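You operate a simulated robot arm through the tools that you are given. There is no shell and no other tool. Be economical: measure what you need, move in short steps, check, and stop when the job is done.

You run a simulated two-armed robot. Do the job below in one go: nothing can be reset, and whatever is moved stays where it is left.

## Task
Take the purple label bottle on the top of the steel table and put it away on the top of the large crate. Count the tall brown cartons on the top of the workbench, then put as many of the small seal cartons from the top of the workbench on the shelf under the steel table. Take the green hose stub and put it on top of the brown element carton on the top of the workbench. Take the green label bottle on the top of the workbench and put it away on the top of the large crate. Put the drip cup on the top of the workbench away on the bottom shelf of the service rack. Fetch the short carton and set it on the top of the steel table. The order is free. Set down upright: purple label bottle, green label bottle, drip cup, short carton.

Only the result counts: the job must be done as asked and must still hold three seconds after the hand-in. Knocking over, shifting, dropping, spilling or breaking anything else fails it. A push-on lid holds only when it is set on centred and level and pressed home; a screw cap is set on level and turned clockwise until tight.

## Robot
Two 6-joint arms with two-finger grippers on one trunk, on a base that drives. Base frame: it is fixed to the floor where the robot stands at the start and does not move with it; the origin is under the middle of the robot, x ahead of it, y to its left, z up; the surface under the hand at the start is at about z = 0.82. Lengths are in m, angles in degrees, forces in N, time in s.
The left shoulder is at the start at [0.07, 0.176, 1.19], the right one opposite. With the tool pointing down near the work surface each hand reaches from about 0.46 to 0.8 m from the robot's upright axis, wherever it stands, measured 20 degrees to its own side. Places, roughly: bottom shelf of the service rack [3.7, 5.1, 0.2]; brown element carton [1, -0.5, 1]; drip cup (9x9x11 cm) [1.3, -0.9, 0.9]; green hose stub [1.25, -0.25, 1]; green label bottle [1.5, -0.5, 1]; purple label bottle [0.5, 0, 1]; shelf under the steel table [0.6, 0.1, 0.3]; short carton (7x6x9 cm) [1.1, -0.9, 0.9]; small seal carton [1, -0.5, 0.75]; tall brown carton [1, -0.25, 1]; top of the large crate [1.4, 2.2, 0.6]; top of the steel table [0.6, 0.1, 0.8]. Payload 2.45 kg a hand.
Tool frame (each hand has its own): the origin (TCP) lies between the finger pads and is the grasp point; the fingertips stand 0.026 m ahead of it; z points along the fingers, y is the line along which they close. The gripper opens to 0.096 m. The gripper's body begins 0.069 m behind the TCP.
Orientation is told as [roll, pitch, yaw] about the base's x, y, z axes, in that order, counted from this pose: with the fingers straight down and closing along the base's y, the tool's x points along the base's -x, its y along +y and its z along -z.

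## Interface
- The arms move only by the tool arm_command. It takes "left_rows", "right_rows" or both (then of equal length, played together; a hand with none holds still); each is a list of rows, each an object (a shift or turn left out is 0, a gripper value left out holds the last) with "angular": the turn, a rotation vector about the tool's x, y, z in rad, a list of three; "linear": the shift along the tool's x, y, z in m, a list of three; "jaw": the opening in per cent of the stroke, from 0 (shut) to 100 (fully open). In form: [{"angular": [rx, ry, rz], "linear": [x, y, z], "jaw": jaw}, ...]. A call has 1 to 8 rows; each row shifts and turns the commanded pose from where the row before left it, along the tool's axes as they then stand. A row lasts 0.2 s, in which the tool goes at most 0.05 m and 8.6 degrees; a call with a longer step from one row to the next is refused whole, and so is a gripper value outside its range. A pose out of reach is approached as far as the arm can. The call stops where the force on the tool passes 40 N (or 10 N more than at its start, if that is more) or the arm is blocked; 0.2 s more then pass. The fingers move at their own pace and stop on an object; they squeeze with about 45 N. The grip force told is the motor's: it shows also when the fingers shut on nothing. Time passes only in rows, and 0.2 s behind the last, so rows that do not move let the fingers close. It gives the time, the measured TCP pose, the force on the tool (base axes), the opening and the grip force at its end, in the units of the frame above (readings bear some noise), with the torque about the TCP (base axes, N m) and any sound that the robot's microphone picked up.
- Cameras (640 x 400 px; columns grow to the right, rows downward): "scene" is now at [0.1261, 0.0229, 1.4929]; the picture's right is [0.28, -0.96, -0.00], its down [-0.70, -0.20, -0.68] and it looks along [0.66, 0.19, -0.73] (base axes); focal length 214 px, centre (320, 200). "left" rides on the left gripper at [0.082, -0.003, -0.098] in its tool frame; the picture's right is [0.04, 1.00, 0.00], its down [-0.73, 0.03, -0.68] and it looks along [-0.68, 0.03, 0.73] (tool axes); focal length 256 px, centre (320, 200). "right" rides on the right gripper at [0.082, 0.003, -0.098] in its tool frame; the picture's right is [-0.04, 1.00, 0.00], its down [-0.73, -0.03, -0.68] and it looks along [-0.68, -0.03, 0.73] (tool axes); focal length 256 px, centre (320, 200). There is no depth. A picture from a camera that has moved, and an enlarged one, comes with that camera's place and axes in the base frame and with its lens.
- camera(camera): a new picture of that camera. The clock stands still meanwhile.
- raise_lower(by): slides the trunk up (or, below 0, down) by that many m; the arms and the scene camera ride with it, the base frame stays. It gives what a move gives, with no picture.
- steer(legs): drives the robot by 1 to 6 legs, each [ahead, left, turn to the left] in m, m and degrees, along the robot's own axes; the way and the turn of a leg run together, so that a leg with both is an arc; at most 1.5 m and 180 degrees a leg. The arms and the cameras ride along, it lands a little off, and it stops where it bumps. It gives what a move gives.
- turn_head(pan, tilt): turns the head with the scene camera to pan (to the left, within 86 degrees either way) and tilt (down, from -29 to 69), counted from straight ahead of the robot. It gives what a move gives.
- close_up(camera, box): a new picture of the part [left, top, right, bottom] of that camera's present view, enlarged. The clock stands still meanwhile.
- sign_off(): hands the job in; it is judged then, once.

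Go step by step. Nothing tells you exact positions but the pictures and the camera data: compare them with the known pose of the tool, close in by small moves and look again before you grip or let go. The budget is 207 turns and 202 pictures, counting those below and the enlarged ones. Unless the task says otherwise, let go and move clear before handing in, and close with one line.

The tools are called as name(argument=value, ...) on one line, values as JSON. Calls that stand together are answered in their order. arm_command: Moves the arms, as the interface text tells. Its arguments: {"type":"object","properties":{"left_rows":{"type":"array","items":{"type":"object","properties":{"angular":{"type":"array","items":{"type":"number"}},"linear":{"type":"array","items":{"type":"number"}},"jaw":{"type":"number"}}}},"right_rows":{"type":"array","items":{"type":"object","properties":{"angular":{"type":"array","items":{"type":"number"}},"linear":{"type":"array","items":{"type":"number"}},"jaw":{"type":"number"}}}}},"required":[]} The other tools are called the same way: raise_lower (by) slides the trunk up or down; steer (legs) drives the base; turn_head (pan, tilt) turns the head that bears the scene camera; camera (camera) takes a picture; close_up (camera, box) takes an enlarged picture of a part of a camera's view; sign_off () hands the job in.

At the start:

```text
clock: 0.0
left_ee_pos: [0.6166, 0.1857, 1.1089]
left_orientation: [0.0, 0.0, -0.1]
left_wrist_force: [-0.4, 0.1, -0.6]
left_ft_torque: [-0.01, 0.01, 0.02]
left_width: 0.0963
left_gripper_force: 0.0
right_ee_pos: [0.4808, -0.3611, 1.1138]
right_orientation: [0.0, 0.0, 0.0]
right_wrist_force: [0.1, 0.3, -0.5]
right_ft_torque: [-0.01, -0.01, 0.02]
right_width: 0.0958
right_gripper_force: 0.1
trunk travel left (down, up): [-0.675, 0.165]
robot x, y, heading: [0.0007, -0.0018, -0.2]
head pan, tilt: [16.0, 46.8]
```

scene: 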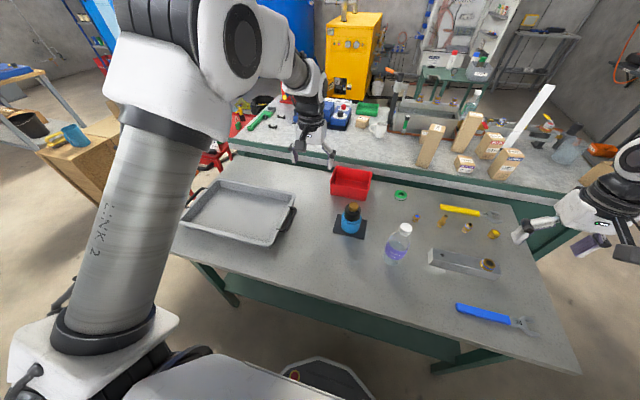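
right: 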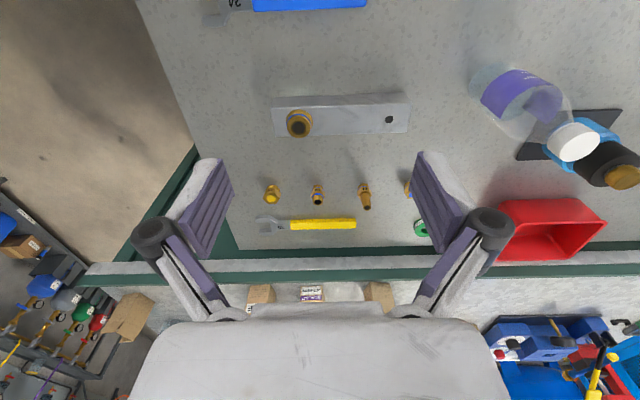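
left: 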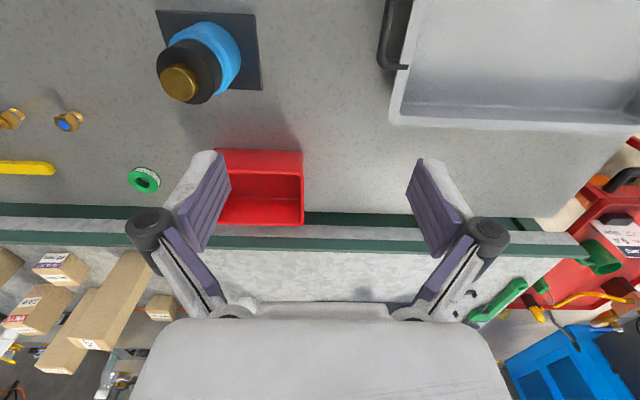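

I see the steel table in front with the purple-label bottle near [0.5,0], and the workbench beyond with cartons. I'll look closer at the workbench first.

turn_head(pan=-20, tilt=30)

camera(camera="scene")

close_up(camera="scene", box=[220, 60, 540, 260])

```text
clock: 1.0
left_ee_pos: [0.6171, 0.1849, 1.1091]
left_orientation: [0.1, -0.1, 0.0]
left_wrist_force: [-0.4, -0.2, 0.3]
left_ft_torque: [0.02, 0.03, 0.02]
left_width: 0.096
left_gripper_force: 0.1
right_ee_pos: [0.4803, -0.3611, 1.1135]
right_orientation: [0.0, 0.0, 0.0]
right_wrist_force: [0.2, -0.9, 0.5]
right_ft_torque: [-0.02, -0.01, -0.02]
right_width: 0.0956
right_gripper_force: 0.0
trunk travel left (down, up): [-0.675, 0.165]
robot x, y, heading: [-0.0018, -0.0011, 0.4]
head pan, tilt: [-20.0, 30.0]
```

```text
198 pictures are left
camera scene: at [0.1344, -0.0299, 1.5181], right [-0.34, -0.94, 0.0], down [-0.47, 0.17, -0.87], along [0.81, -0.3, -0.5], focal length 214 px, centre (320, 200)
```

scene: 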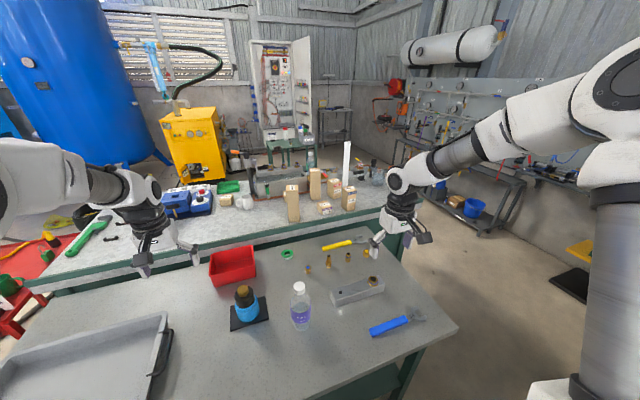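

```text
2.00 times, centred on (380, 160) of scene
camera zoom: at [0.1344, -0.0299, 1.5181], right [-0.34, -0.94, 0.0], down [-0.47, 0.17, -0.87], along [0.81, -0.3, -0.5], focal length 429 px, centre (200, 280)
```

zoom: 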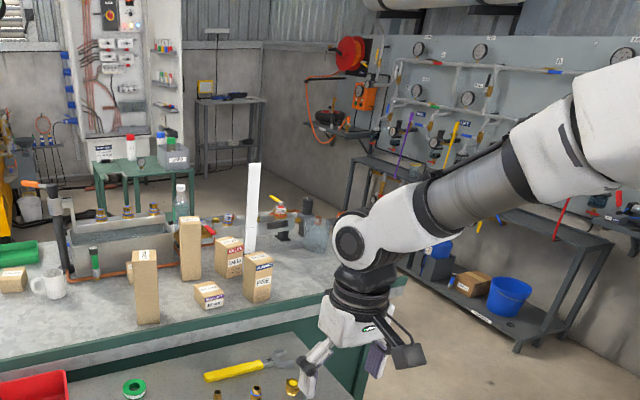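

Zooming in for the details on the bench.

close_up(camera="scene", box=[275, 130, 395, 230])

close_up(camera="scene", box=[140, 160, 300, 260])

```text
4.00 times, centred on (335, 180) of scene
camera zoom: at [0.1344, -0.0299, 1.5181], right [-0.34, -0.94, 0.0], down [-0.47, 0.17, -0.87], along [0.81, -0.3, -0.5], focal length 858 px, centre (260, 280)
```

zoom: 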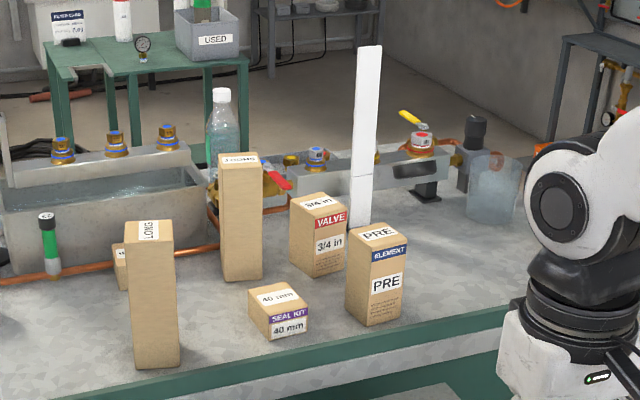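

```text
4.00 times, centred on (220, 210) of scene
camera zoom: at [0.1344, -0.0299, 1.5181], right [-0.34, -0.94, 0.0], down [-0.47, 0.17, -0.87], along [0.81, -0.3, -0.5], focal length 858 px, centre (720, 160)
```

zoom: 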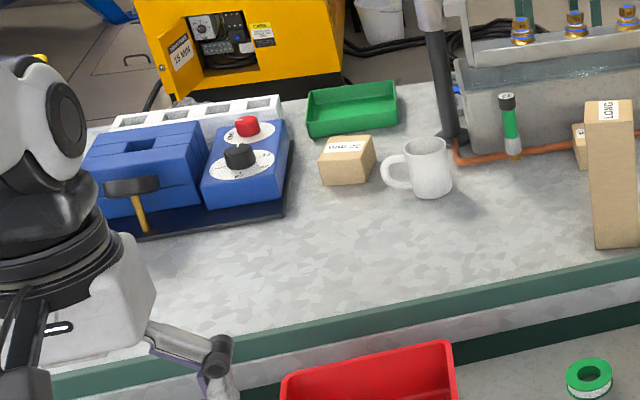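

Two tall "LONG" cartons are visible so far; I put the purple bottle at about [0.535, -0.115], top z≈0.99. I'll bring the right hand over it and look.

arm_command(right_rows=[{"linear": [-0.009, 0.04, 0]}, {"linear": [-0.009, 0.04, 0]}, {"linear": [-0.009, 0.04, 0]}, {"linear": [-0.009, 0.04, 0]}, {"linear": [-0.009, 0.04, 0]}, {"linear": [-0.009, 0.04, 0]}])

camera(camera="right")

camera(camera="scene")

```text
clock: 2.4
left_ee_pos: [0.6175, 0.1867, 1.1084]
left_orientation: [-0.1, 0.0, 0.0]
left_wrist_force: [0.6, 1.1, 0.1]
left_ft_torque: [0.02, -0.03, -0.01]
left_width: 0.096
left_gripper_force: 0.0
right_ee_pos: [0.5389, -0.1237, 1.1206]
right_orientation: [1.5, -0.3, -0.8]
right_wrist_force: [-0.7, 0.4, 0.5]
right_ft_torque: [-0.03, -0.04, -0.01]
right_width: 0.096
right_gripper_force: 0.1
trunk travel left (down, up): [-0.675, 0.165]
robot x, y, heading: [0.0003, -0.0005, 0.0]
head pan, tilt: [-20.0, 30.0]
```

```text
194 pictures are left
camera right: at [0.4557, -0.1217, 1.2164], right [0.05, 1.0, 0.02], down [0.73, -0.06, 0.68], along [0.68, -0.02, -0.73], focal length 256 px, centre (320, 200)
```

right: 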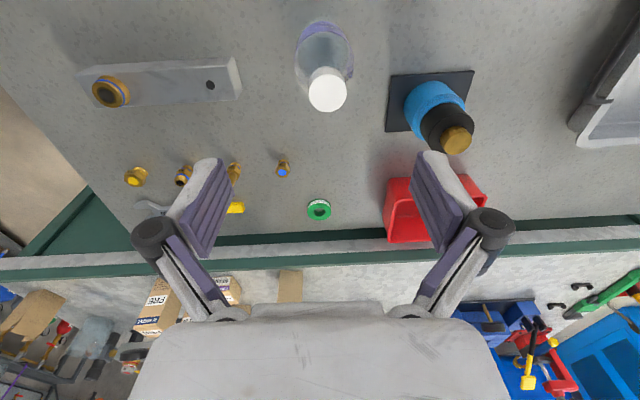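

```text
193 pictures are left
camera scene: at [0.1346, -0.0286, 1.5182], right [-0.34, -0.94, 0.0], down [-0.47, 0.17, -0.87], along [0.81, -0.3, -0.5], focal length 214 px, centre (320, 200)
```

scene: 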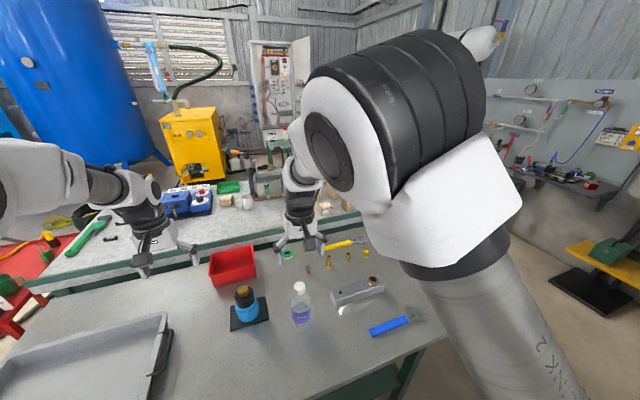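

The bottle is under the hand; a tiny sideways correction and then down to grip height.

arm_command(right_rows=[{"linear": [0, 0.007, 0.02]}, {"linear": [0, 0, 0.04]}, {"linear": [0, 0, 0.04]}, {"linear": [0, 0, 0.04]}, {"linear": [0, 0, 0.035]}])

camera(camera="right")

```text
clock: 3.6
left_ee_pos: [0.6175, 0.1866, 1.1081]
left_orientation: [0.0, 0.1, 0.1]
left_wrist_force: [0.5, -0.2, 0.5]
left_ft_torque: [0.0, -0.01, -0.02]
left_width: 0.0962
left_gripper_force: 0.1
right_ee_pos: [0.5407, -0.1211, 0.9412]
right_orientation: [1.4, -0.1, -1.8]
right_wrist_force: [0.6, -0.5, -1.1]
right_ft_torque: [0.0, 0.04, 0.01]
right_width: 0.0958
right_gripper_force: 0.1
trunk travel left (down, up): [-0.675, 0.165]
robot x, y, heading: [0.0007, -0.001, 0.0]
head pan, tilt: [-20.0, 30.0]
```

```text
192 pictures are left
camera right: at [0.4585, -0.1172, 1.0391], right [0.07, 1.0, 0.03], down [0.73, -0.07, 0.68], along [0.68, -0.03, -0.73], focal length 256 px, centre (320, 200)
```

right: 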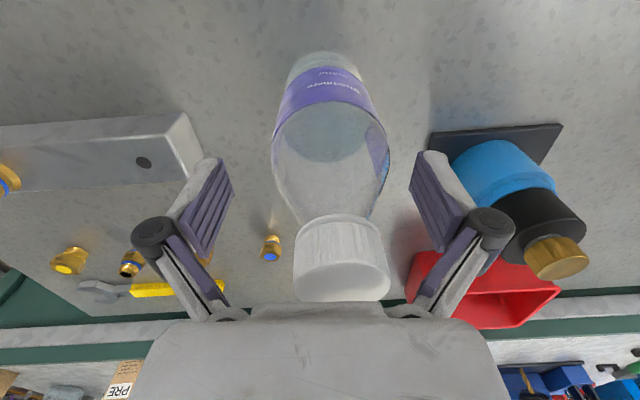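

Bottle is between the fingers. A touch lower and close.

arm_command(right_rows=[{"linear": [0, 0, 0.008]}, {"jaw": 0}, {"jaw": 0}, {"jaw": 0}])

camera(camera="right")

```text
clock: 4.6
left_ee_pos: [0.6173, 0.1867, 1.1106]
left_orientation: [0.0, -0.1, -0.1]
left_wrist_force: [-1.0, -1.1, 0.5]
left_ft_torque: [-0.01, 0.0, 0.0]
left_width: 0.0961
left_gripper_force: 0.2
right_ee_pos: [0.5388, -0.1187, 0.9312]
right_orientation: [1.3, 0.0, -1.2]
right_wrist_force: [9.8, -1.8, 26.2]
right_ft_torque: [-0.17, -0.42, 0.05]
right_width: 0.0622
right_gripper_force: 45.0
trunk travel left (down, up): [-0.675, 0.165]
robot x, y, heading: [0.0005, 0.0015, 0.0]
head pan, tilt: [-20.0, 30.0]
```

```text
191 pictures are left
camera right: at [0.4557, -0.1153, 1.0294], right [0.06, 1.0, 0.02], down [0.73, -0.06, 0.68], along [0.68, -0.03, -0.73], focal length 256 px, centre (320, 200)
```

right: 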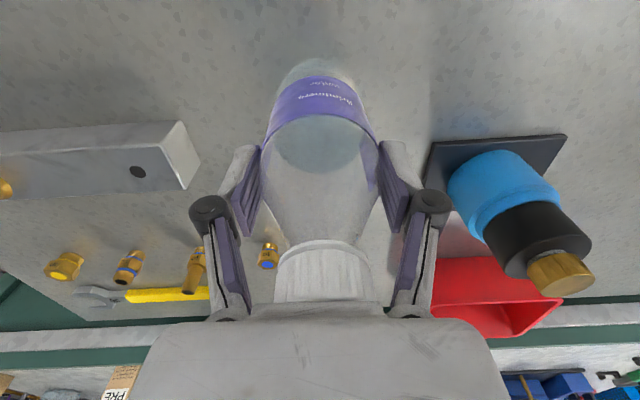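

Gripped (62 mm wide). Lift it.

arm_command(right_rows=[{"linear": [0, 0, -0.02]}, {"linear": [0, 0, -0.04]}, {"linear": [0, 0, -0.04]}, {"linear": [0, 0, -0.04]}, {"linear": [0.03, 0, -0.04]}, {"linear": [0.03, 0, -0.03]}])

turn_head(pan=60, tilt=25)

camera(camera="scene")

camera(camera="right")

```text
clock: 5.4
left_ee_pos: [0.6182, 0.1857, 1.1088]
left_orientation: [0.0, 0.0, 0.0]
left_wrist_force: [-0.7, 0.1, 0.1]
left_ft_torque: [0.01, 0.04, -0.01]
left_width: 0.096
left_gripper_force: 0.0
right_ee_pos: [0.4965, -0.1208, 0.9353]
right_orientation: [1.8, 11.0, -1.6]
right_wrist_force: [-0.6, 0.2, -1.4]
right_ft_torque: [0.01, -0.02, -0.02]
right_width: 0.0619
right_gripper_force: 45.1
trunk travel left (down, up): [-0.675, 0.165]
robot x, y, heading: [-0.0003, 0.0014, 0.1]
head pan, tilt: [-20.0, 30.0]
stopped in row 3 (right hand): the arm was blocked; the commanded pose is now the measured one
```

```text
clock: 6.9
left_ee_pos: [0.6169, 0.1866, 1.1093]
left_orientation: [0.0, 0.1, 0.1]
left_wrist_force: [-0.3, 0.7, -0.1]
left_ft_torque: [-0.01, -0.02, 0.02]
left_width: 0.0963
left_gripper_force: 0.1
right_ee_pos: [0.496, -0.12, 0.9367]
right_orientation: [1.6, 10.9, -1.6]
right_wrist_force: [-0.7, -0.3, -1.4]
right_ft_torque: [-0.03, -0.01, 0.03]
right_width: 0.0621
right_gripper_force: 44.9
trunk travel left (down, up): [-0.675, 0.165]
robot x, y, heading: [0.0033, -0.0022, -0.0]
head pan, tilt: [60.0, 25.0]
```

```text
190 pictures are left
camera scene: at [0.0957, 0.0807, 1.5261], right [0.87, -0.5, 0.0], down [-0.21, -0.37, -0.91], along [0.45, 0.78, -0.42], focal length 214 px, centre (320, 200)
```

scene: 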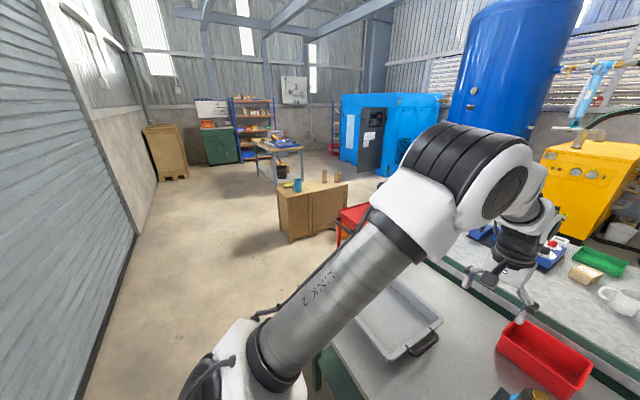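

```text
189 pictures are left
camera right: at [0.4343, -0.1182, 1.0478], right [0.07, 1.0, 0.02], down [0.85, -0.07, 0.53], along [0.53, -0.02, -0.85], focal length 256 px, centre (320, 200)
```

right: 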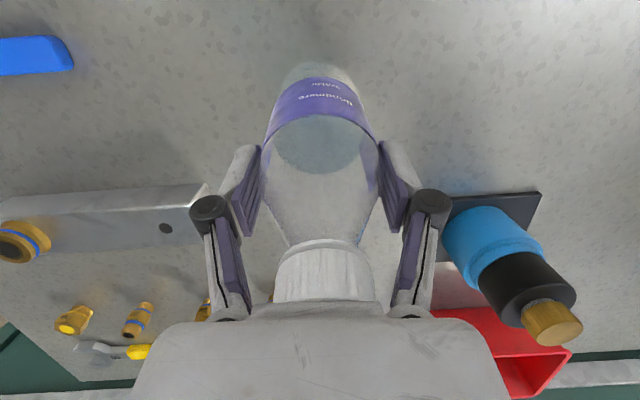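

The arm got blocked on the lift and tilted a bit (joint limit, likely); the bottle is still held. I'll lift using the trunk instead.

raise_lower(by=0.15)

camera(camera="right")

close_up(camera="scene", box=[200, 80, 400, 260])

```text
clock: 8.7
left_ee_pos: [0.6181, 0.1863, 1.2587]
left_orientation: [-0.1, 0.0, 0.0]
left_wrist_force: [-0.4, 0.2, 0.7]
left_ft_torque: [0.02, -0.03, -0.02]
left_width: 0.096
left_gripper_force: 0.1
right_ee_pos: [0.4974, -0.1217, 1.0844]
right_orientation: [1.7, 10.9, -1.7]
right_wrist_force: [0.2, 0.1, -2.7]
right_ft_torque: [-0.02, 0.0, 0.02]
right_width: 0.0621
right_gripper_force: 45.2
trunk travel left (down, up): [-0.825, 0.015]
robot x, y, heading: [-0.0002, 0.0008, -0.1]
head pan, tilt: [60.0, 25.0]
```

```text
188 pictures are left
camera right: at [0.4343, -0.1182, 1.1975], right [0.07, 1.0, 0.02], down [0.85, -0.07, 0.53], along [0.53, -0.02, -0.85], focal length 256 px, centre (320, 200)
```

right: 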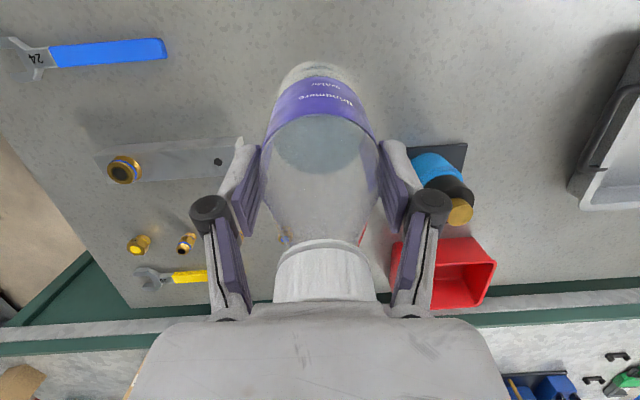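

```text
2.22 times, centred on (300, 170) of scene
camera zoom: at [0.0958, 0.0808, 1.676], right [0.87, -0.5, 0.0], down [-0.21, -0.37, -0.91], along [0.45, 0.78, -0.42], focal length 477 px, centre (364, 267)
```

zoom: 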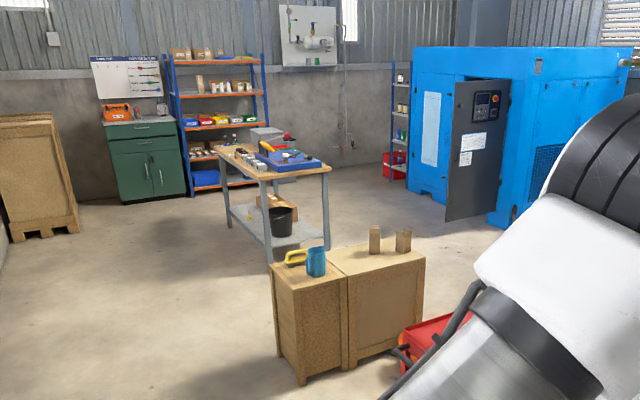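

The bottle is held and raised. The large crate (right one, with two brown cylinders) spans about x 1.1–1.6, y 2.0–2.4. I'll back off, turn left and drive toward it, then look.

steer(legs=[[-0.35, 0, 0], [0, 0, 80], [0.9, 0, 0]])

turn_head(pan=-40, tilt=30)

camera(camera="scene")

```text
clock: 18.9
left_ee_pos: [-0.356, 1.5476, 1.2593]
left_orientation: [0.1, 0.0, 83.6]
left_wrist_force: [0.1, 0.1, 0.1]
left_ft_torque: [0.02, 0.04, 0.01]
left_width: 0.0961
left_gripper_force: 0.0
right_ee_pos: [-0.0655, 1.3923, 1.087]
right_orientation: [1.6, 10.9, 81.8]
right_wrist_force: [-0.3, -0.4, -2.7]
right_ft_torque: [-0.02, -0.02, -0.04]
right_width: 0.0619
right_gripper_force: 45.5
trunk travel left (down, up): [-0.825, 0.015]
robot x, y, heading: [-0.2386, 0.913, 83.5]
head pan, tilt: [60.0, 25.0]
```

```text
clock: 20.6
left_ee_pos: [-0.3568, 1.5478, 1.2579]
left_orientation: [0.1, 0.0, 83.4]
left_wrist_force: [-0.2, -0.1, 0.0]
left_ft_torque: [-0.01, -0.02, -0.01]
left_width: 0.0959
left_gripper_force: 0.0
right_ee_pos: [-0.0646, 1.3942, 1.087]
right_orientation: [1.7, 11.0, 81.8]
right_wrist_force: [0.4, -0.1, -2.5]
right_ft_torque: [0.0, 0.02, 0.01]
right_width: 0.0619
right_gripper_force: 45.2
trunk travel left (down, up): [-0.825, 0.015]
robot x, y, heading: [-0.2411, 0.9138, 83.4]
head pan, tilt: [-40.0, 30.0]
```

```text
186 pictures are left
camera scene: at [-0.1705, 1.0273, 1.6681], right [0.69, -0.72, 0.0], down [-0.36, -0.34, -0.87], along [0.63, 0.6, -0.5], focal length 214 px, centre (320, 200)
```

scene: 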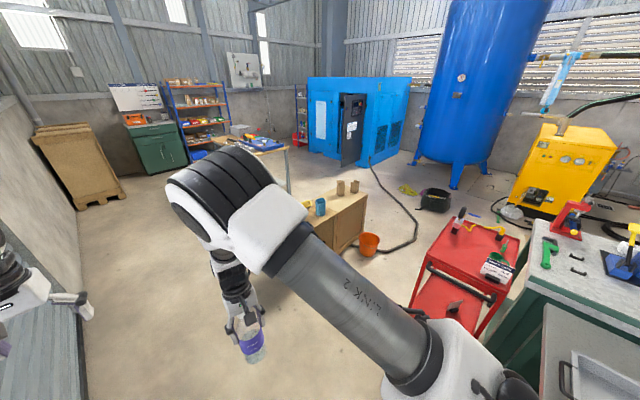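

Path is clear: trolley at x≥0.95, y≤1.3. I'll drive diagonally to about [0.75, 1.6] facing the crate.

steer(legs=[[0.4, -0.45, 0], [0.38, -0.45, -15]])

turn_head(pan=-15, tilt=50)

camera(camera="scene")

```text
clock: 27.0
left_ee_pos: [0.8211, 2.1563, 1.2603]
left_orientation: [0.0, 0.0, 69.4]
left_wrist_force: [0.5, 0.6, 0.9]
left_ft_torque: [0.01, 0.01, 0.03]
left_width: 0.0961
left_gripper_force: 0.1
right_ee_pos: [1.066, 1.9346, 1.0872]
right_orientation: [1.6, 10.7, 67.7]
right_wrist_force: [0.2, -0.2, -1.4]
right_ft_torque: [0.05, -0.01, -0.01]
right_width: 0.0619
right_gripper_force: 45.2
trunk travel left (down, up): [-0.825, 0.015]
robot x, y, heading: [0.7796, 1.5166, 69.3]
head pan, tilt: [-40.0, 30.0]
```

```text
clock: 27.9
left_ee_pos: [0.8235, 2.1571, 1.2579]
left_orientation: [0.0, 0.0, 69.4]
left_wrist_force: [0.0, -0.3, 0.5]
left_ft_torque: [0.0, -0.01, 0.02]
left_width: 0.0962
left_gripper_force: 0.0
right_ee_pos: [1.0671, 1.9346, 1.0866]
right_orientation: [1.7, 11.0, 67.7]
right_wrist_force: [0.1, -0.2, -1.3]
right_ft_torque: [0.0, 0.03, 0.02]
right_width: 0.0618
right_gripper_force: 45.1
trunk travel left (down, up): [-0.825, 0.015]
robot x, y, heading: [0.7768, 1.5133, 69.3]
head pan, tilt: [-15.0, 50.0]
```

```text
185 pictures are left
camera scene: at [0.8412, 1.6244, 1.6386], right [0.81, -0.58, 0.0], down [-0.45, -0.62, -0.64], along [0.38, 0.52, -0.77], focal length 214 px, centre (320, 200)
```

scene: 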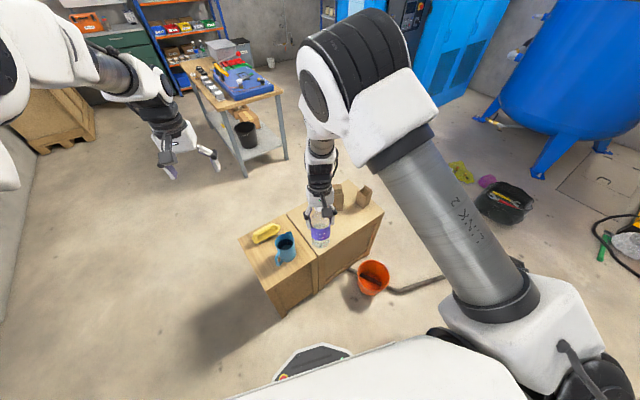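

Crate top spans about x 1.12–1.60, y 2.03–2.38; target spot is [1.2, 2.12]. I'll level the bottle and extend over that spot, still high.

arm_command(right_rows=[{"angular": [0.015, -0.095, 0]}, {"angular": [0.015, -0.095, 0]}, {"linear": [-0.044, -0.011, 0]}, {"linear": [-0.044, -0.011, 0]}, {"linear": [-0.044, -0.011, 0]}, {"linear": [-0.044, -0.011, 0]}, {"linear": [-0.044, -0.011, 0]}])

camera(camera="right")

```text
clock: 29.5
left_ee_pos: [0.8249, 2.159, 1.2584]
left_orientation: [0.1, 0.1, 69.5]
left_wrist_force: [0.0, -0.8, -0.3]
left_ft_torque: [-0.07, 0.01, 0.0]
left_width: 0.0961
left_gripper_force: 0.0
right_ee_pos: [1.2125, 2.1225, 1.085]
right_orientation: [-0.2, 0.2, 67.4]
right_wrist_force: [-0.2, -0.3, -2.1]
right_ft_torque: [0.0, 0.0, -0.01]
right_width: 0.062
right_gripper_force: 44.9
right hand out of reach, approached as far as the arm can: row 2
trunk travel left (down, up): [-0.825, 0.015]
robot x, y, heading: [0.7807, 1.5146, 69.2]
head pan, tilt: [-15.0, 50.0]
```

```text
184 pictures are left
camera right: at [1.1772, 2.0494, 1.183], right [-0.91, 0.42, 0.0], down [0.31, 0.67, 0.68], along [0.28, 0.61, -0.74], focal length 256 px, centre (320, 200)
```

right: 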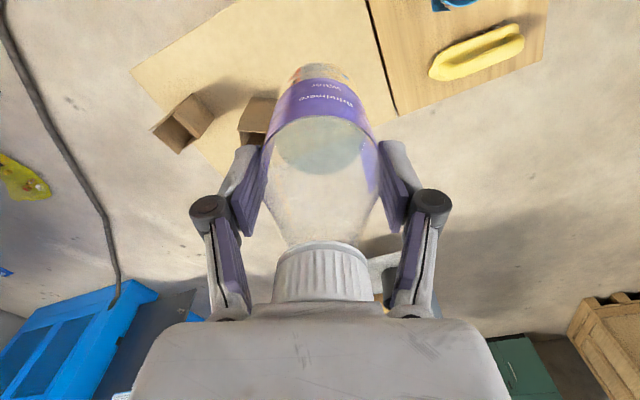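

The spot below is clear crate top. Lower the trunk most of the way.

raise_lower(by=-0.34)

camera(camera="right")

camera(camera="scene")

```text
clock: 32.8
left_ee_pos: [0.8208, 2.1572, 0.9185]
left_orientation: [0.0, 0.0, 69.4]
left_wrist_force: [-0.2, 0.6, 0.5]
left_ft_torque: [-0.02, 0.0, 0.01]
left_width: 0.0958
left_gripper_force: 0.0
right_ee_pos: [1.2102, 2.1205, 0.748]
right_orientation: [-0.1, 0.0, 67.5]
right_wrist_force: [0.4, 0.6, -2.9]
right_ft_torque: [0.03, 0.01, 0.0]
right_width: 0.0619
right_gripper_force: 45.3
trunk travel left (down, up): [-0.485, 0.355]
robot x, y, heading: [0.7786, 1.5133, 69.2]
head pan, tilt: [-15.0, 50.0]
```

```text
183 pictures are left
camera right: at [1.1746, 2.0475, 0.8451], right [-0.91, 0.42, 0.0], down [0.31, 0.67, 0.68], along [0.28, 0.62, -0.73], focal length 256 px, centre (320, 200)
```

right: 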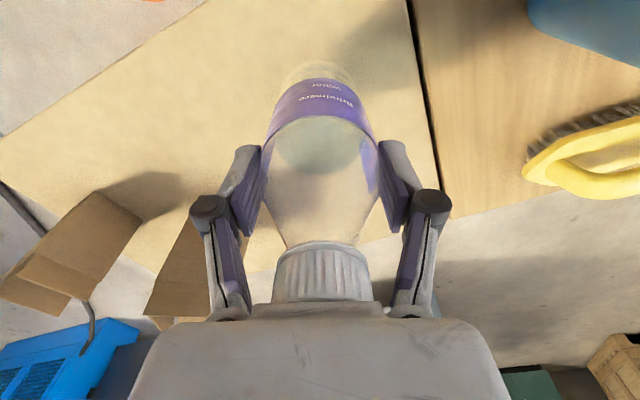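

```text
182 pictures are left
camera scene: at [0.8406, 1.6241, 1.2986], right [0.81, -0.58, 0.0], down [-0.45, -0.62, -0.64], along [0.37, 0.52, -0.77], focal length 214 px, centre (320, 200)
```

scene: 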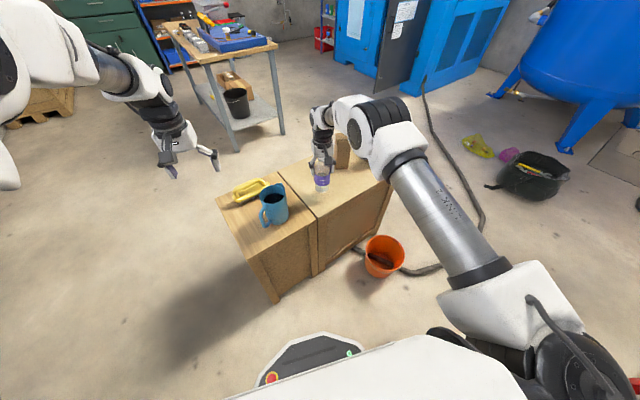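

Still a few cm above. Lower slowly with the arm.

arm_command(right_rows=[{"linear": [0, 0, 0.01]}, {"linear": [0, 0, 0.008]}, {"linear": [0, 0, 0.006]}, {"linear": [0, 0, 0.003]}])

close_up(camera="scene", box=[270, 110, 390, 210])

```text
clock: 33.8
left_ee_pos: [0.8215, 2.1555, 0.9182]
left_orientation: [0.1, 0.0, 69.4]
left_wrist_force: [0.1, 0.2, 0.3]
left_ft_torque: [0.02, 0.01, -0.01]
left_width: 0.0961
left_gripper_force: 0.1
right_ee_pos: [1.2092, 2.1214, 0.7198]
right_orientation: [-0.1, 0.0, 67.6]
right_wrist_force: [0.6, -0.2, -2.4]
right_ft_torque: [-0.02, 0.0, 0.01]
right_width: 0.0617
right_gripper_force: 44.2
trunk travel left (down, up): [-0.485, 0.355]
robot x, y, heading: [0.7813, 1.5138, 69.1]
head pan, tilt: [-15.0, 50.0]
```

```text
4.00 times, centred on (330, 160) of scene
camera zoom: at [0.8407, 1.6243, 1.2985], right [0.81, -0.58, 0.0], down [-0.45, -0.62, -0.64], along [0.37, 0.52, -0.77], focal length 858 px, centre (280, 360)
```

zoom: 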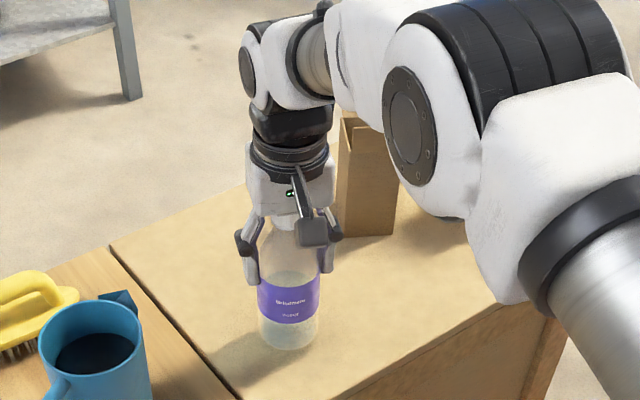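

Nearly down; continue by millimetres.

arm_command(right_rows=[{"linear": [0, 0, 0.003]}, {"linear": [0, 0, 0.003]}, {"linear": [0, 0, 0.003]}])

close_up(camera="scene", box=[270, 110, 390, 210])

```text
clock: 34.6
left_ee_pos: [0.8215, 2.1561, 0.9185]
left_orientation: [0.0, 0.1, 69.4]
left_wrist_force: [0.7, -0.6, 0.4]
left_ft_torque: [0.0, -0.01, 0.04]
left_width: 0.096
left_gripper_force: 0.0
right_ee_pos: [1.2098, 2.1205, 0.7122]
right_orientation: [-0.1, 0.0, 67.6]
right_wrist_force: [-0.9, 0.1, -2.1]
right_ft_torque: [-0.01, -0.01, 0.02]
right_width: 0.0618
right_gripper_force: 44.8
trunk travel left (down, up): [-0.485, 0.355]
robot x, y, heading: [0.7755, 1.5108, 69.4]
head pan, tilt: [-15.0, 50.0]
```

```text
4.00 times, centred on (330, 160) of scene
camera zoom: at [0.8407, 1.6243, 1.2985], right [0.81, -0.58, 0.0], down [-0.45, -0.62, -0.64], along [0.37, 0.52, -0.77], focal length 858 px, centre (280, 360)
```

zoom: 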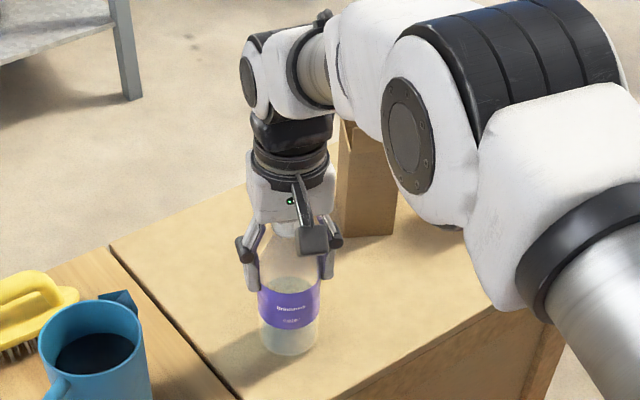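

arm_command(right_rows=[{"linear": [0, 0, 0.003]}, {"linear": [0, 0, 0.003]}, {"linear": [0, 0, 0.003]}, {"linear": [0, 0, 0.003]}])

```text
clock: 35.6
left_ee_pos: [0.8212, 2.1542, 0.9211]
left_orientation: [0.0, -0.2, 69.3]
left_wrist_force: [-0.3, -0.1, 0.1]
left_ft_torque: [-0.01, 0.0, 0.0]
left_width: 0.0962
left_gripper_force: 0.1
right_ee_pos: [1.2097, 2.1209, 0.7044]
right_orientation: [-0.1, -0.5, 67.6]
right_wrist_force: [6.0, 1.7, 30.3]
right_ft_torque: [-0.15, -0.04, 0.1]
right_width: 0.0623
right_gripper_force: 45.2
trunk travel left (down, up): [-0.485, 0.355]
robot x, y, heading: [0.7837, 1.5131, 69.5]
head pan, tilt: [-15.0, 50.0]
```

Contact at TCP z≈0.704. Ease up a few millimetres, open, and retreat straight up.

arm_command(right_rows=[{"linear": [0, 0, -0.005]}, {"jaw": 100}, {"jaw": 100}, {"jaw": 100}])

camera(camera="right")

```text
clock: 36.6
left_ee_pos: [0.8205, 2.1546, 0.9203]
left_orientation: [0.0, 0.0, 69.5]
left_wrist_force: [0.4, 0.0, -0.3]
left_ft_torque: [0.01, 0.01, 0.03]
left_width: 0.0961
left_gripper_force: 0.1
right_ee_pos: [1.2096, 2.1203, 0.7048]
right_orientation: [-0.1, 0.0, 67.5]
right_wrist_force: [0.3, -0.9, 6.0]
right_ft_torque: [0.1, 0.03, -0.01]
right_width: 0.0963
right_gripper_force: 0.0
trunk travel left (down, up): [-0.485, 0.355]
robot x, y, heading: [0.7799, 1.5142, 69.6]
head pan, tilt: [-15.0, 50.0]
```

```text
179 pictures are left
camera right: at [1.1745, 2.0464, 0.8019], right [-0.91, 0.42, 0.0], down [0.31, 0.67, 0.68], along [0.28, 0.62, -0.73], focal length 256 px, centre (320, 200)
```

right: 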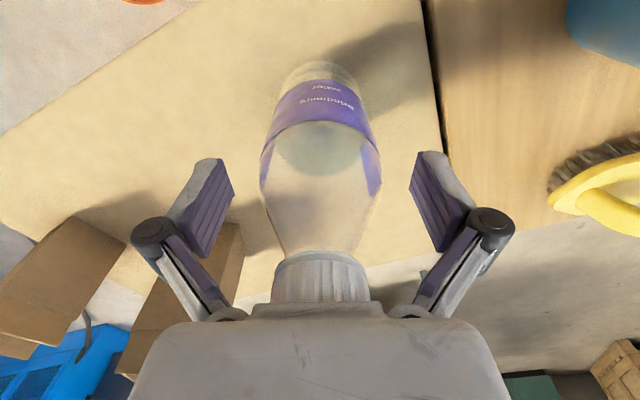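

Purple bottle stands on the crate. Raise the trunk clear and look before driving to the workbench's right side.

raise_lower(by=0.34)

close_up(camera="scene", box=[220, 130, 420, 290])

steer(legs=[[-0.48, 0.4, 0], [-0.48, 0.4, 0], [0, 0, -155], [1.3, 0, 0], [0.75, 0, 0], [0, 0, 90]])

turn_head(pan=-10, tilt=25)

camera(camera="scene")

```text
clock: 39.9
left_ee_pos: [0.8218, 2.1562, 1.2588]
left_orientation: [-0.1, 0.0, 69.4]
left_wrist_force: [0.3, -0.1, 0.1]
left_ft_torque: [0.02, 0.02, -0.01]
left_width: 0.0956
left_gripper_force: 0.1
right_ee_pos: [1.2111, 2.1209, 1.0448]
right_orientation: [-0.1, 0.1, 67.6]
right_wrist_force: [0.1, -0.8, 0.8]
right_ft_torque: [-0.01, 0.0, 0.02]
right_width: 0.0961
right_gripper_force: 0.0
trunk travel left (down, up): [-0.825, 0.015]
robot x, y, heading: [0.7786, 1.5126, 69.3]
head pan, tilt: [-15.0, 50.0]
```

```text
2.50 times, centred on (320, 210) of scene
camera zoom: at [0.8405, 1.6241, 1.6385], right [0.81, -0.58, 0.0], down [-0.45, -0.62, -0.64], along [0.37, 0.52, -0.77], focal length 536 px, centre (320, 175)
```

zoom: 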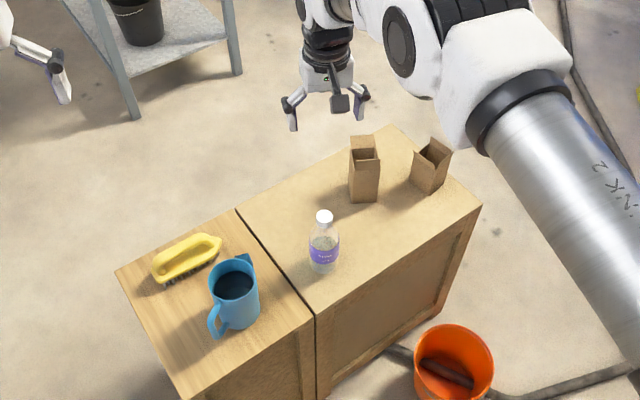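

```text
clock: 66.7
left_ee_pos: [0.3139, -0.9677, 1.2594]
left_orientation: [0.0, 0.0, -0.3]
left_wrist_force: [0.4, -0.1, -0.8]
left_ft_torque: [-0.01, -0.01, 0.02]
left_width: 0.0959
left_gripper_force: 0.1
right_ee_pos: [0.4167, -1.3429, 1.0439]
right_orientation: [0.0, 0.0, -2.1]
right_wrist_force: [0.0, -0.3, -0.1]
right_ft_torque: [0.01, 0.0, 0.01]
right_width: 0.0962
right_gripper_force: 0.0
trunk travel left (down, up): [-0.825, 0.015]
robot x, y, heading: [-0.3032, -1.1545, -0.4]
head pan, tilt: [-15.0, 50.0]
```

```text
clock: 67.6
left_ee_pos: [0.3149, -0.9681, 1.2591]
left_orientation: [0.0, 0.0, -0.3]
left_wrist_force: [0.6, 0.8, 0.1]
left_ft_torque: [0.02, -0.04, -0.01]
left_width: 0.096
left_gripper_force: 0.0
right_ee_pos: [0.4174, -1.3432, 1.044]
right_orientation: [-0.1, 0.0, -2.1]
right_wrist_force: [0.3, 0.0, 0.6]
right_ft_torque: [0.01, 0.0, 0.02]
right_width: 0.0961
right_gripper_force: 0.1
trunk travel left (down, up): [-0.825, 0.015]
robot x, y, heading: [-0.3094, -1.1523, -0.4]
head pan, tilt: [-10.0, 25.0]
```

```text
177 pictures are left
camera scene: at [-0.1635, -1.1665, 1.676], right [-0.18, -0.98, 0.0], down [-0.42, 0.08, -0.91], along [0.89, -0.16, -0.42], focal length 214 px, centre (320, 200)
```

scene: 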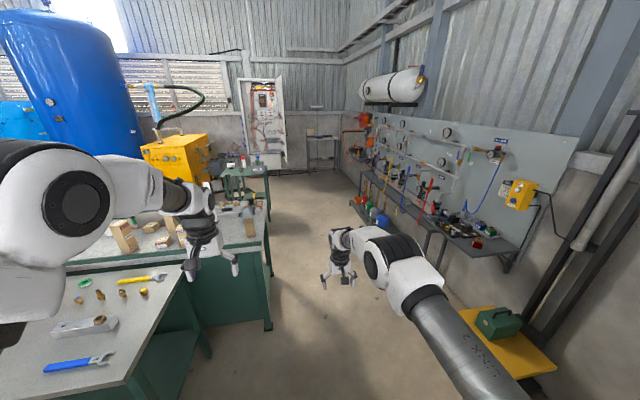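

The aisle right of the bench is open; bench's right end is at y≈-1.0. I'll raise the right hand a bit and drive to the end of the bench, facing it.

arm_command(right_rows=[{"linear": [0.02, 0, -0.04]}, {"linear": [0.02, 0, -0.04]}, {"linear": [0.02, 0, -0.04]}, {"linear": [0.02, 0, -0.04]}])

steer(legs=[[0.5, -0.55, 0], [1.05, 0, 0], [0, 0, 90]])

turn_head(pan=0, tilt=35)

camera(camera="scene")

```text
clock: 68.6
left_ee_pos: [0.3123, -0.967, 1.2605]
left_orientation: [0.0, -0.1, -0.2]
left_wrist_force: [-0.3, -0.1, 1.0]
left_ft_torque: [-0.01, -0.03, 0.0]
left_width: 0.096
left_gripper_force: 0.1
right_ee_pos: [0.334, -1.3386, 1.2047]
right_orientation: [-0.1, -0.1, -2.1]
right_wrist_force: [-0.4, 0.0, -0.7]
right_ft_torque: [0.0, 0.01, -0.01]
right_width: 0.0959
right_gripper_force: 0.1
trunk travel left (down, up): [-0.825, 0.015]
robot x, y, heading: [-0.3066, -1.1485, -0.3]
head pan, tilt: [-10.0, 25.0]
```

```text
clock: 81.3
left_ee_pos: [1.0217, -1.0793, 1.2587]
left_orientation: [0.0, 0.0, 90.0]
left_wrist_force: [-0.8, -0.4, 0.2]
left_ft_torque: [0.0, 0.0, 0.01]
left_width: 0.0959
left_gripper_force: 0.1
right_ee_pos: [1.3953, -1.0562, 1.2049]
right_orientation: [0.0, 0.0, 88.3]
right_wrist_force: [0.7, -0.1, -0.3]
right_ft_torque: [-0.01, 0.0, 0.04]
right_width: 0.096
right_gripper_force: 0.0
trunk travel left (down, up): [-0.825, 0.015]
robot x, y, heading: [1.2076, -1.6987, 89.9]
head pan, tilt: [-10.0, 25.0]
```

```text
clock: 82.0
left_ee_pos: [1.022, -1.0815, 1.2583]
left_orientation: [0.0, 0.0, 90.0]
left_wrist_force: [-0.7, -0.5, -0.7]
left_ft_torque: [-0.04, 0.01, -0.02]
left_width: 0.0961
left_gripper_force: 0.1
right_ee_pos: [1.395, -1.0567, 1.2042]
right_orientation: [-0.1, -0.1, 88.3]
right_wrist_force: [-0.9, -0.5, 0.8]
right_ft_torque: [0.01, -0.01, -0.05]
right_width: 0.0958
right_gripper_force: 0.1
trunk travel left (down, up): [-0.825, 0.015]
robot x, y, heading: [1.2085, -1.6995, 90.1]
head pan, tilt: [0.0, 35.0]
```

```text
176 pictures are left
camera scene: at [1.2082, -1.5578, 1.6604], right [1.0, 0.0, 0.0], down [0.0, -0.57, -0.82], along [0.0, 0.82, -0.57], focal length 214 px, centre (320, 200)
```

scene: 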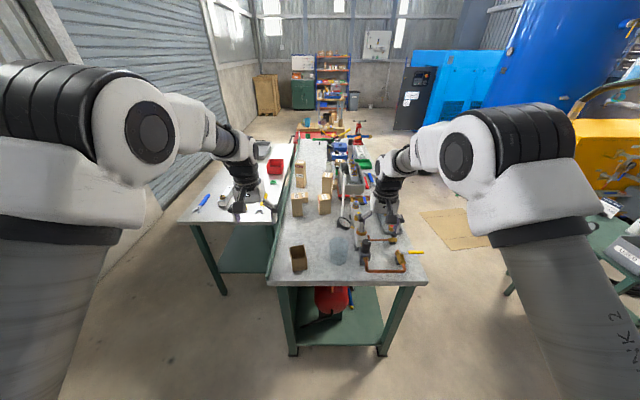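

I can see the whole bench end-on. Zoom in.

close_up(camera="scene", box=[260, 140, 440, 300])

close_up(camera="scene", box=[270, 150, 370, 230])

camera(camera="left")

camera(camera="right")

```text
2.50 times, centred on (350, 220) of scene
camera zoom: at [1.2082, -1.5578, 1.6604], right [1.0, 0.0, 0.0], down [0.0, -0.57, -0.82], along [0.0, 0.82, -0.57], focal length 536 px, centre (245, 150)
```

zoom: 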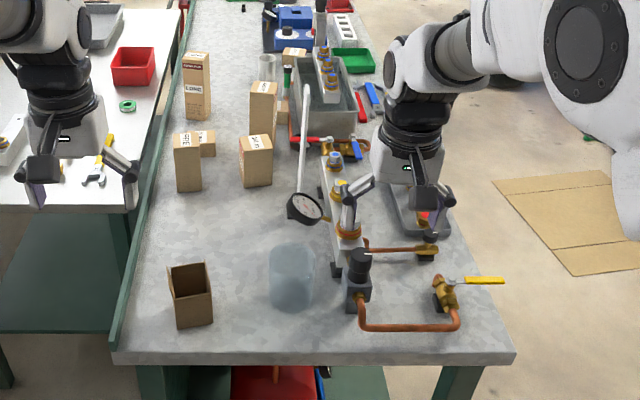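

```text
5.00 times, centred on (320, 190) of scene
camera zoom: at [1.2082, -1.5578, 1.6604], right [1.0, 0.0, 0.0], down [0.0, -0.57, -0.82], along [0.0, 0.82, -0.57], focal length 1072 px, centre (320, 250)
```

zoom: 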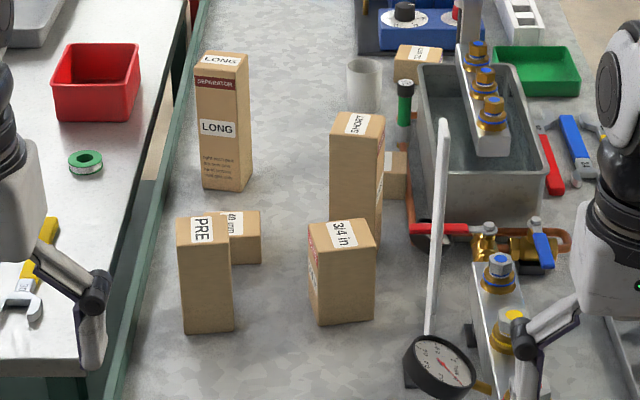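

```text
173 pictures are left
camera left: at [1.0255, -1.1623, 1.3567], right [-1.0, -0.04, 0.0], down [-0.03, 0.73, 0.68], along [-0.03, 0.68, -0.73], focal length 256 px, centre (320, 200)
```

left: 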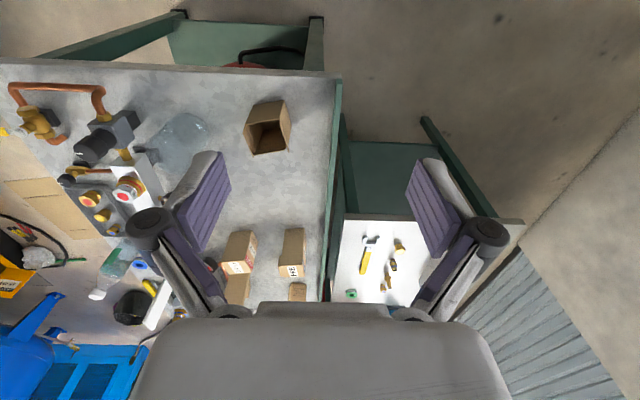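

```text
172 pictures are left
camera right: at [1.3875, -1.1374, 1.3015], right [-1.0, 0.07, 0.0], down [0.05, 0.73, 0.68], along [0.05, 0.68, -0.73], focal length 256 px, centre (320, 200)
```

right: 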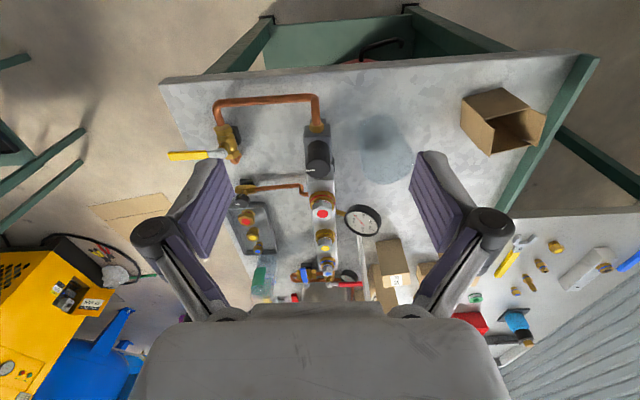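

Zooming further on the cartons to count and classify.

close_up(camera="scene", box=[290, 155, 350, 195])

close_up(camera="scene", box=[300, 185, 350, 220])

close_up(camera="left", box=[200, 200, 320, 310])

```text
10.00 times, centred on (320, 175) of scene
camera zoom: at [1.2082, -1.5578, 1.6604], right [1.0, 0.0, 0.0], down [0.0, -0.57, -0.82], along [0.0, 0.82, -0.57], focal length 2145 px, centre (320, 450)
```

zoom: 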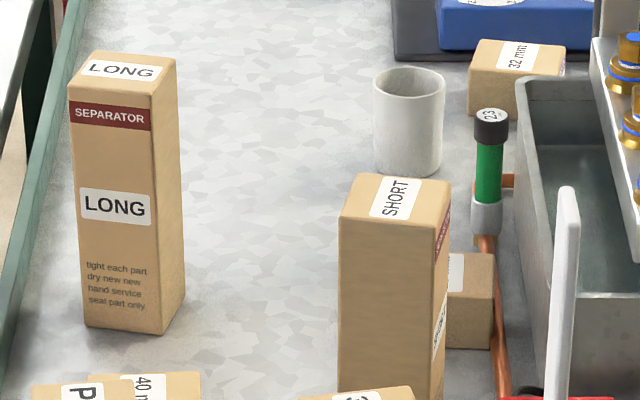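

```text
11.43 times, centred on (325, 202) of scene
camera zoom: at [1.2082, -1.5578, 1.6604], right [1.0, 0.0, 0.0], down [0.0, -0.57, -0.82], along [0.0, 0.82, -0.57], focal length 2451 px, centre (263, 171)
```

zoom: 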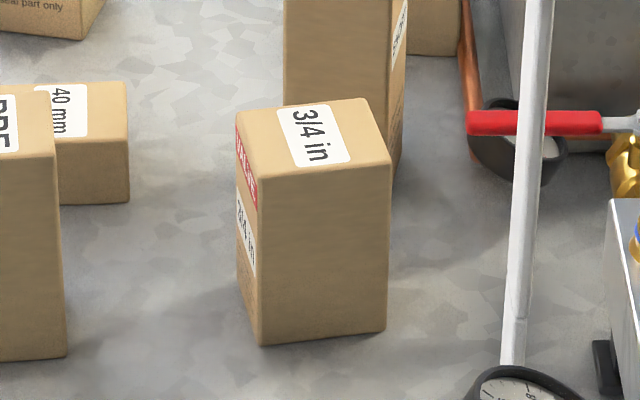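

```text
3.64 times, centred on (260, 255) of left
camera zoom: at [1.0255, -1.1623, 1.3567], right [-1.0, -0.04, 0.0], down [-0.03, 0.73, 0.68], along [-0.03, 0.68, -0.73], focal length 931 px, centre (538, 0)
```

zoom: 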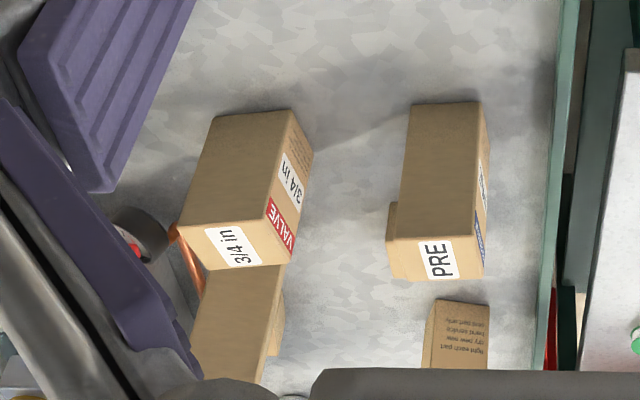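

I count two tall brown cartons (separator LONG and SHORT), so two seal cartons go to the shelf; three exist (40 mm, one behind SHORT, 32 mm). The stub and the second carton look reachable from behind the bench, so I'll drive there.

steer(legs=[[0, -0.97, 0], [1.4, 0, 0], [0, 0, 90]])

turn_head(pan=0, tilt=45)

camera(camera="scene")

camera(camera="left")

camera(camera="right")

```text
clock: 97.3
left_ee_pos: [1.595, -0.4962, 1.2587]
left_orientation: [0.0, -0.1, 176.6]
left_wrist_force: [-0.8, -0.7, 0.2]
left_ft_torque: [-0.03, 0.02, -0.05]
left_width: 0.0961
left_gripper_force: 0.0
right_ee_pos: [1.5939, -0.1256, 1.2031]
right_orientation: [-0.1, 0.0, 174.8]
right_wrist_force: [0.3, -0.6, -0.1]
right_ft_torque: [-0.02, 0.02, -0.03]
right_width: 0.0962
right_gripper_force: 0.0
trunk travel left (down, up): [-0.825, 0.015]
robot x, y, heading: [2.219, -0.3484, 176.6]
head pan, tilt: [0.0, 35.0]
```

```text
clock: 98.0
left_ee_pos: [1.5951, -0.4977, 1.2603]
left_orientation: [0.0, 0.0, 176.4]
left_wrist_force: [-0.1, -0.9, 0.1]
left_ft_torque: [0.0, 0.03, -0.02]
left_width: 0.0962
left_gripper_force: 0.1
right_ee_pos: [1.5935, -0.1261, 1.2039]
right_orientation: [0.0, 0.1, 174.7]
right_wrist_force: [0.5, -0.6, 0.3]
right_ft_torque: [0.01, -0.01, 0.01]
right_width: 0.0959
right_gripper_force: 0.1
trunk travel left (down, up): [-0.825, 0.015]
robot x, y, heading: [2.2216, -0.345, 176.3]
head pan, tilt: [0.0, 45.0]
```

```text
168 pictures are left
camera scene: at [2.0905, -0.3401, 1.6455], right [0.06, 1.0, 0.0], down [0.71, -0.04, -0.71], along [-0.71, 0.04, -0.71], focal length 214 px, centre (320, 200)
```

scene: 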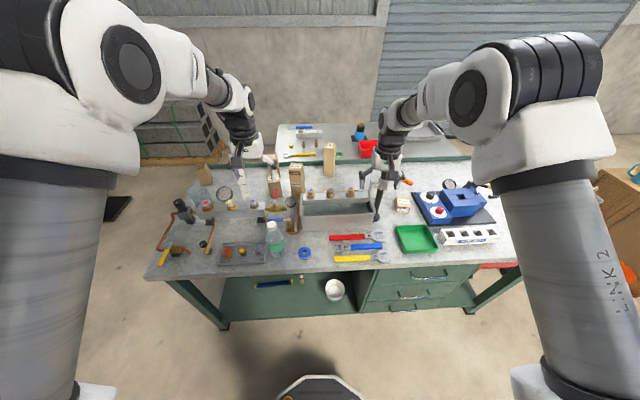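

```text
167 pictures are left
camera left: at [1.6768, -0.4998, 1.3567], right [-0.02, -1.0, 0.0], down [-0.73, 0.02, 0.68], along [-0.68, 0.01, -0.73], focal length 256 px, centre (320, 200)
```

left: 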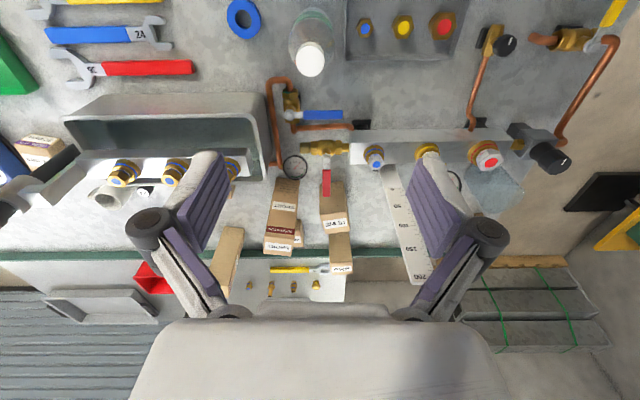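

```text
166 pictures are left
camera right: at [1.6745, -0.1359, 1.3015], right [-0.13, -0.99, 0.0], down [-0.73, 0.1, 0.68], along [-0.67, 0.09, -0.73], focal length 256 px, centre (320, 200)
```

right: 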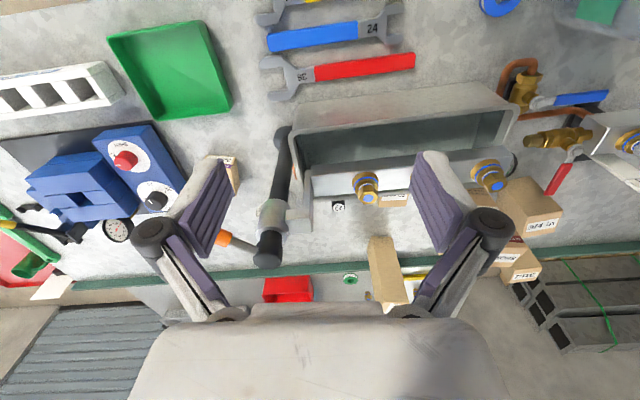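

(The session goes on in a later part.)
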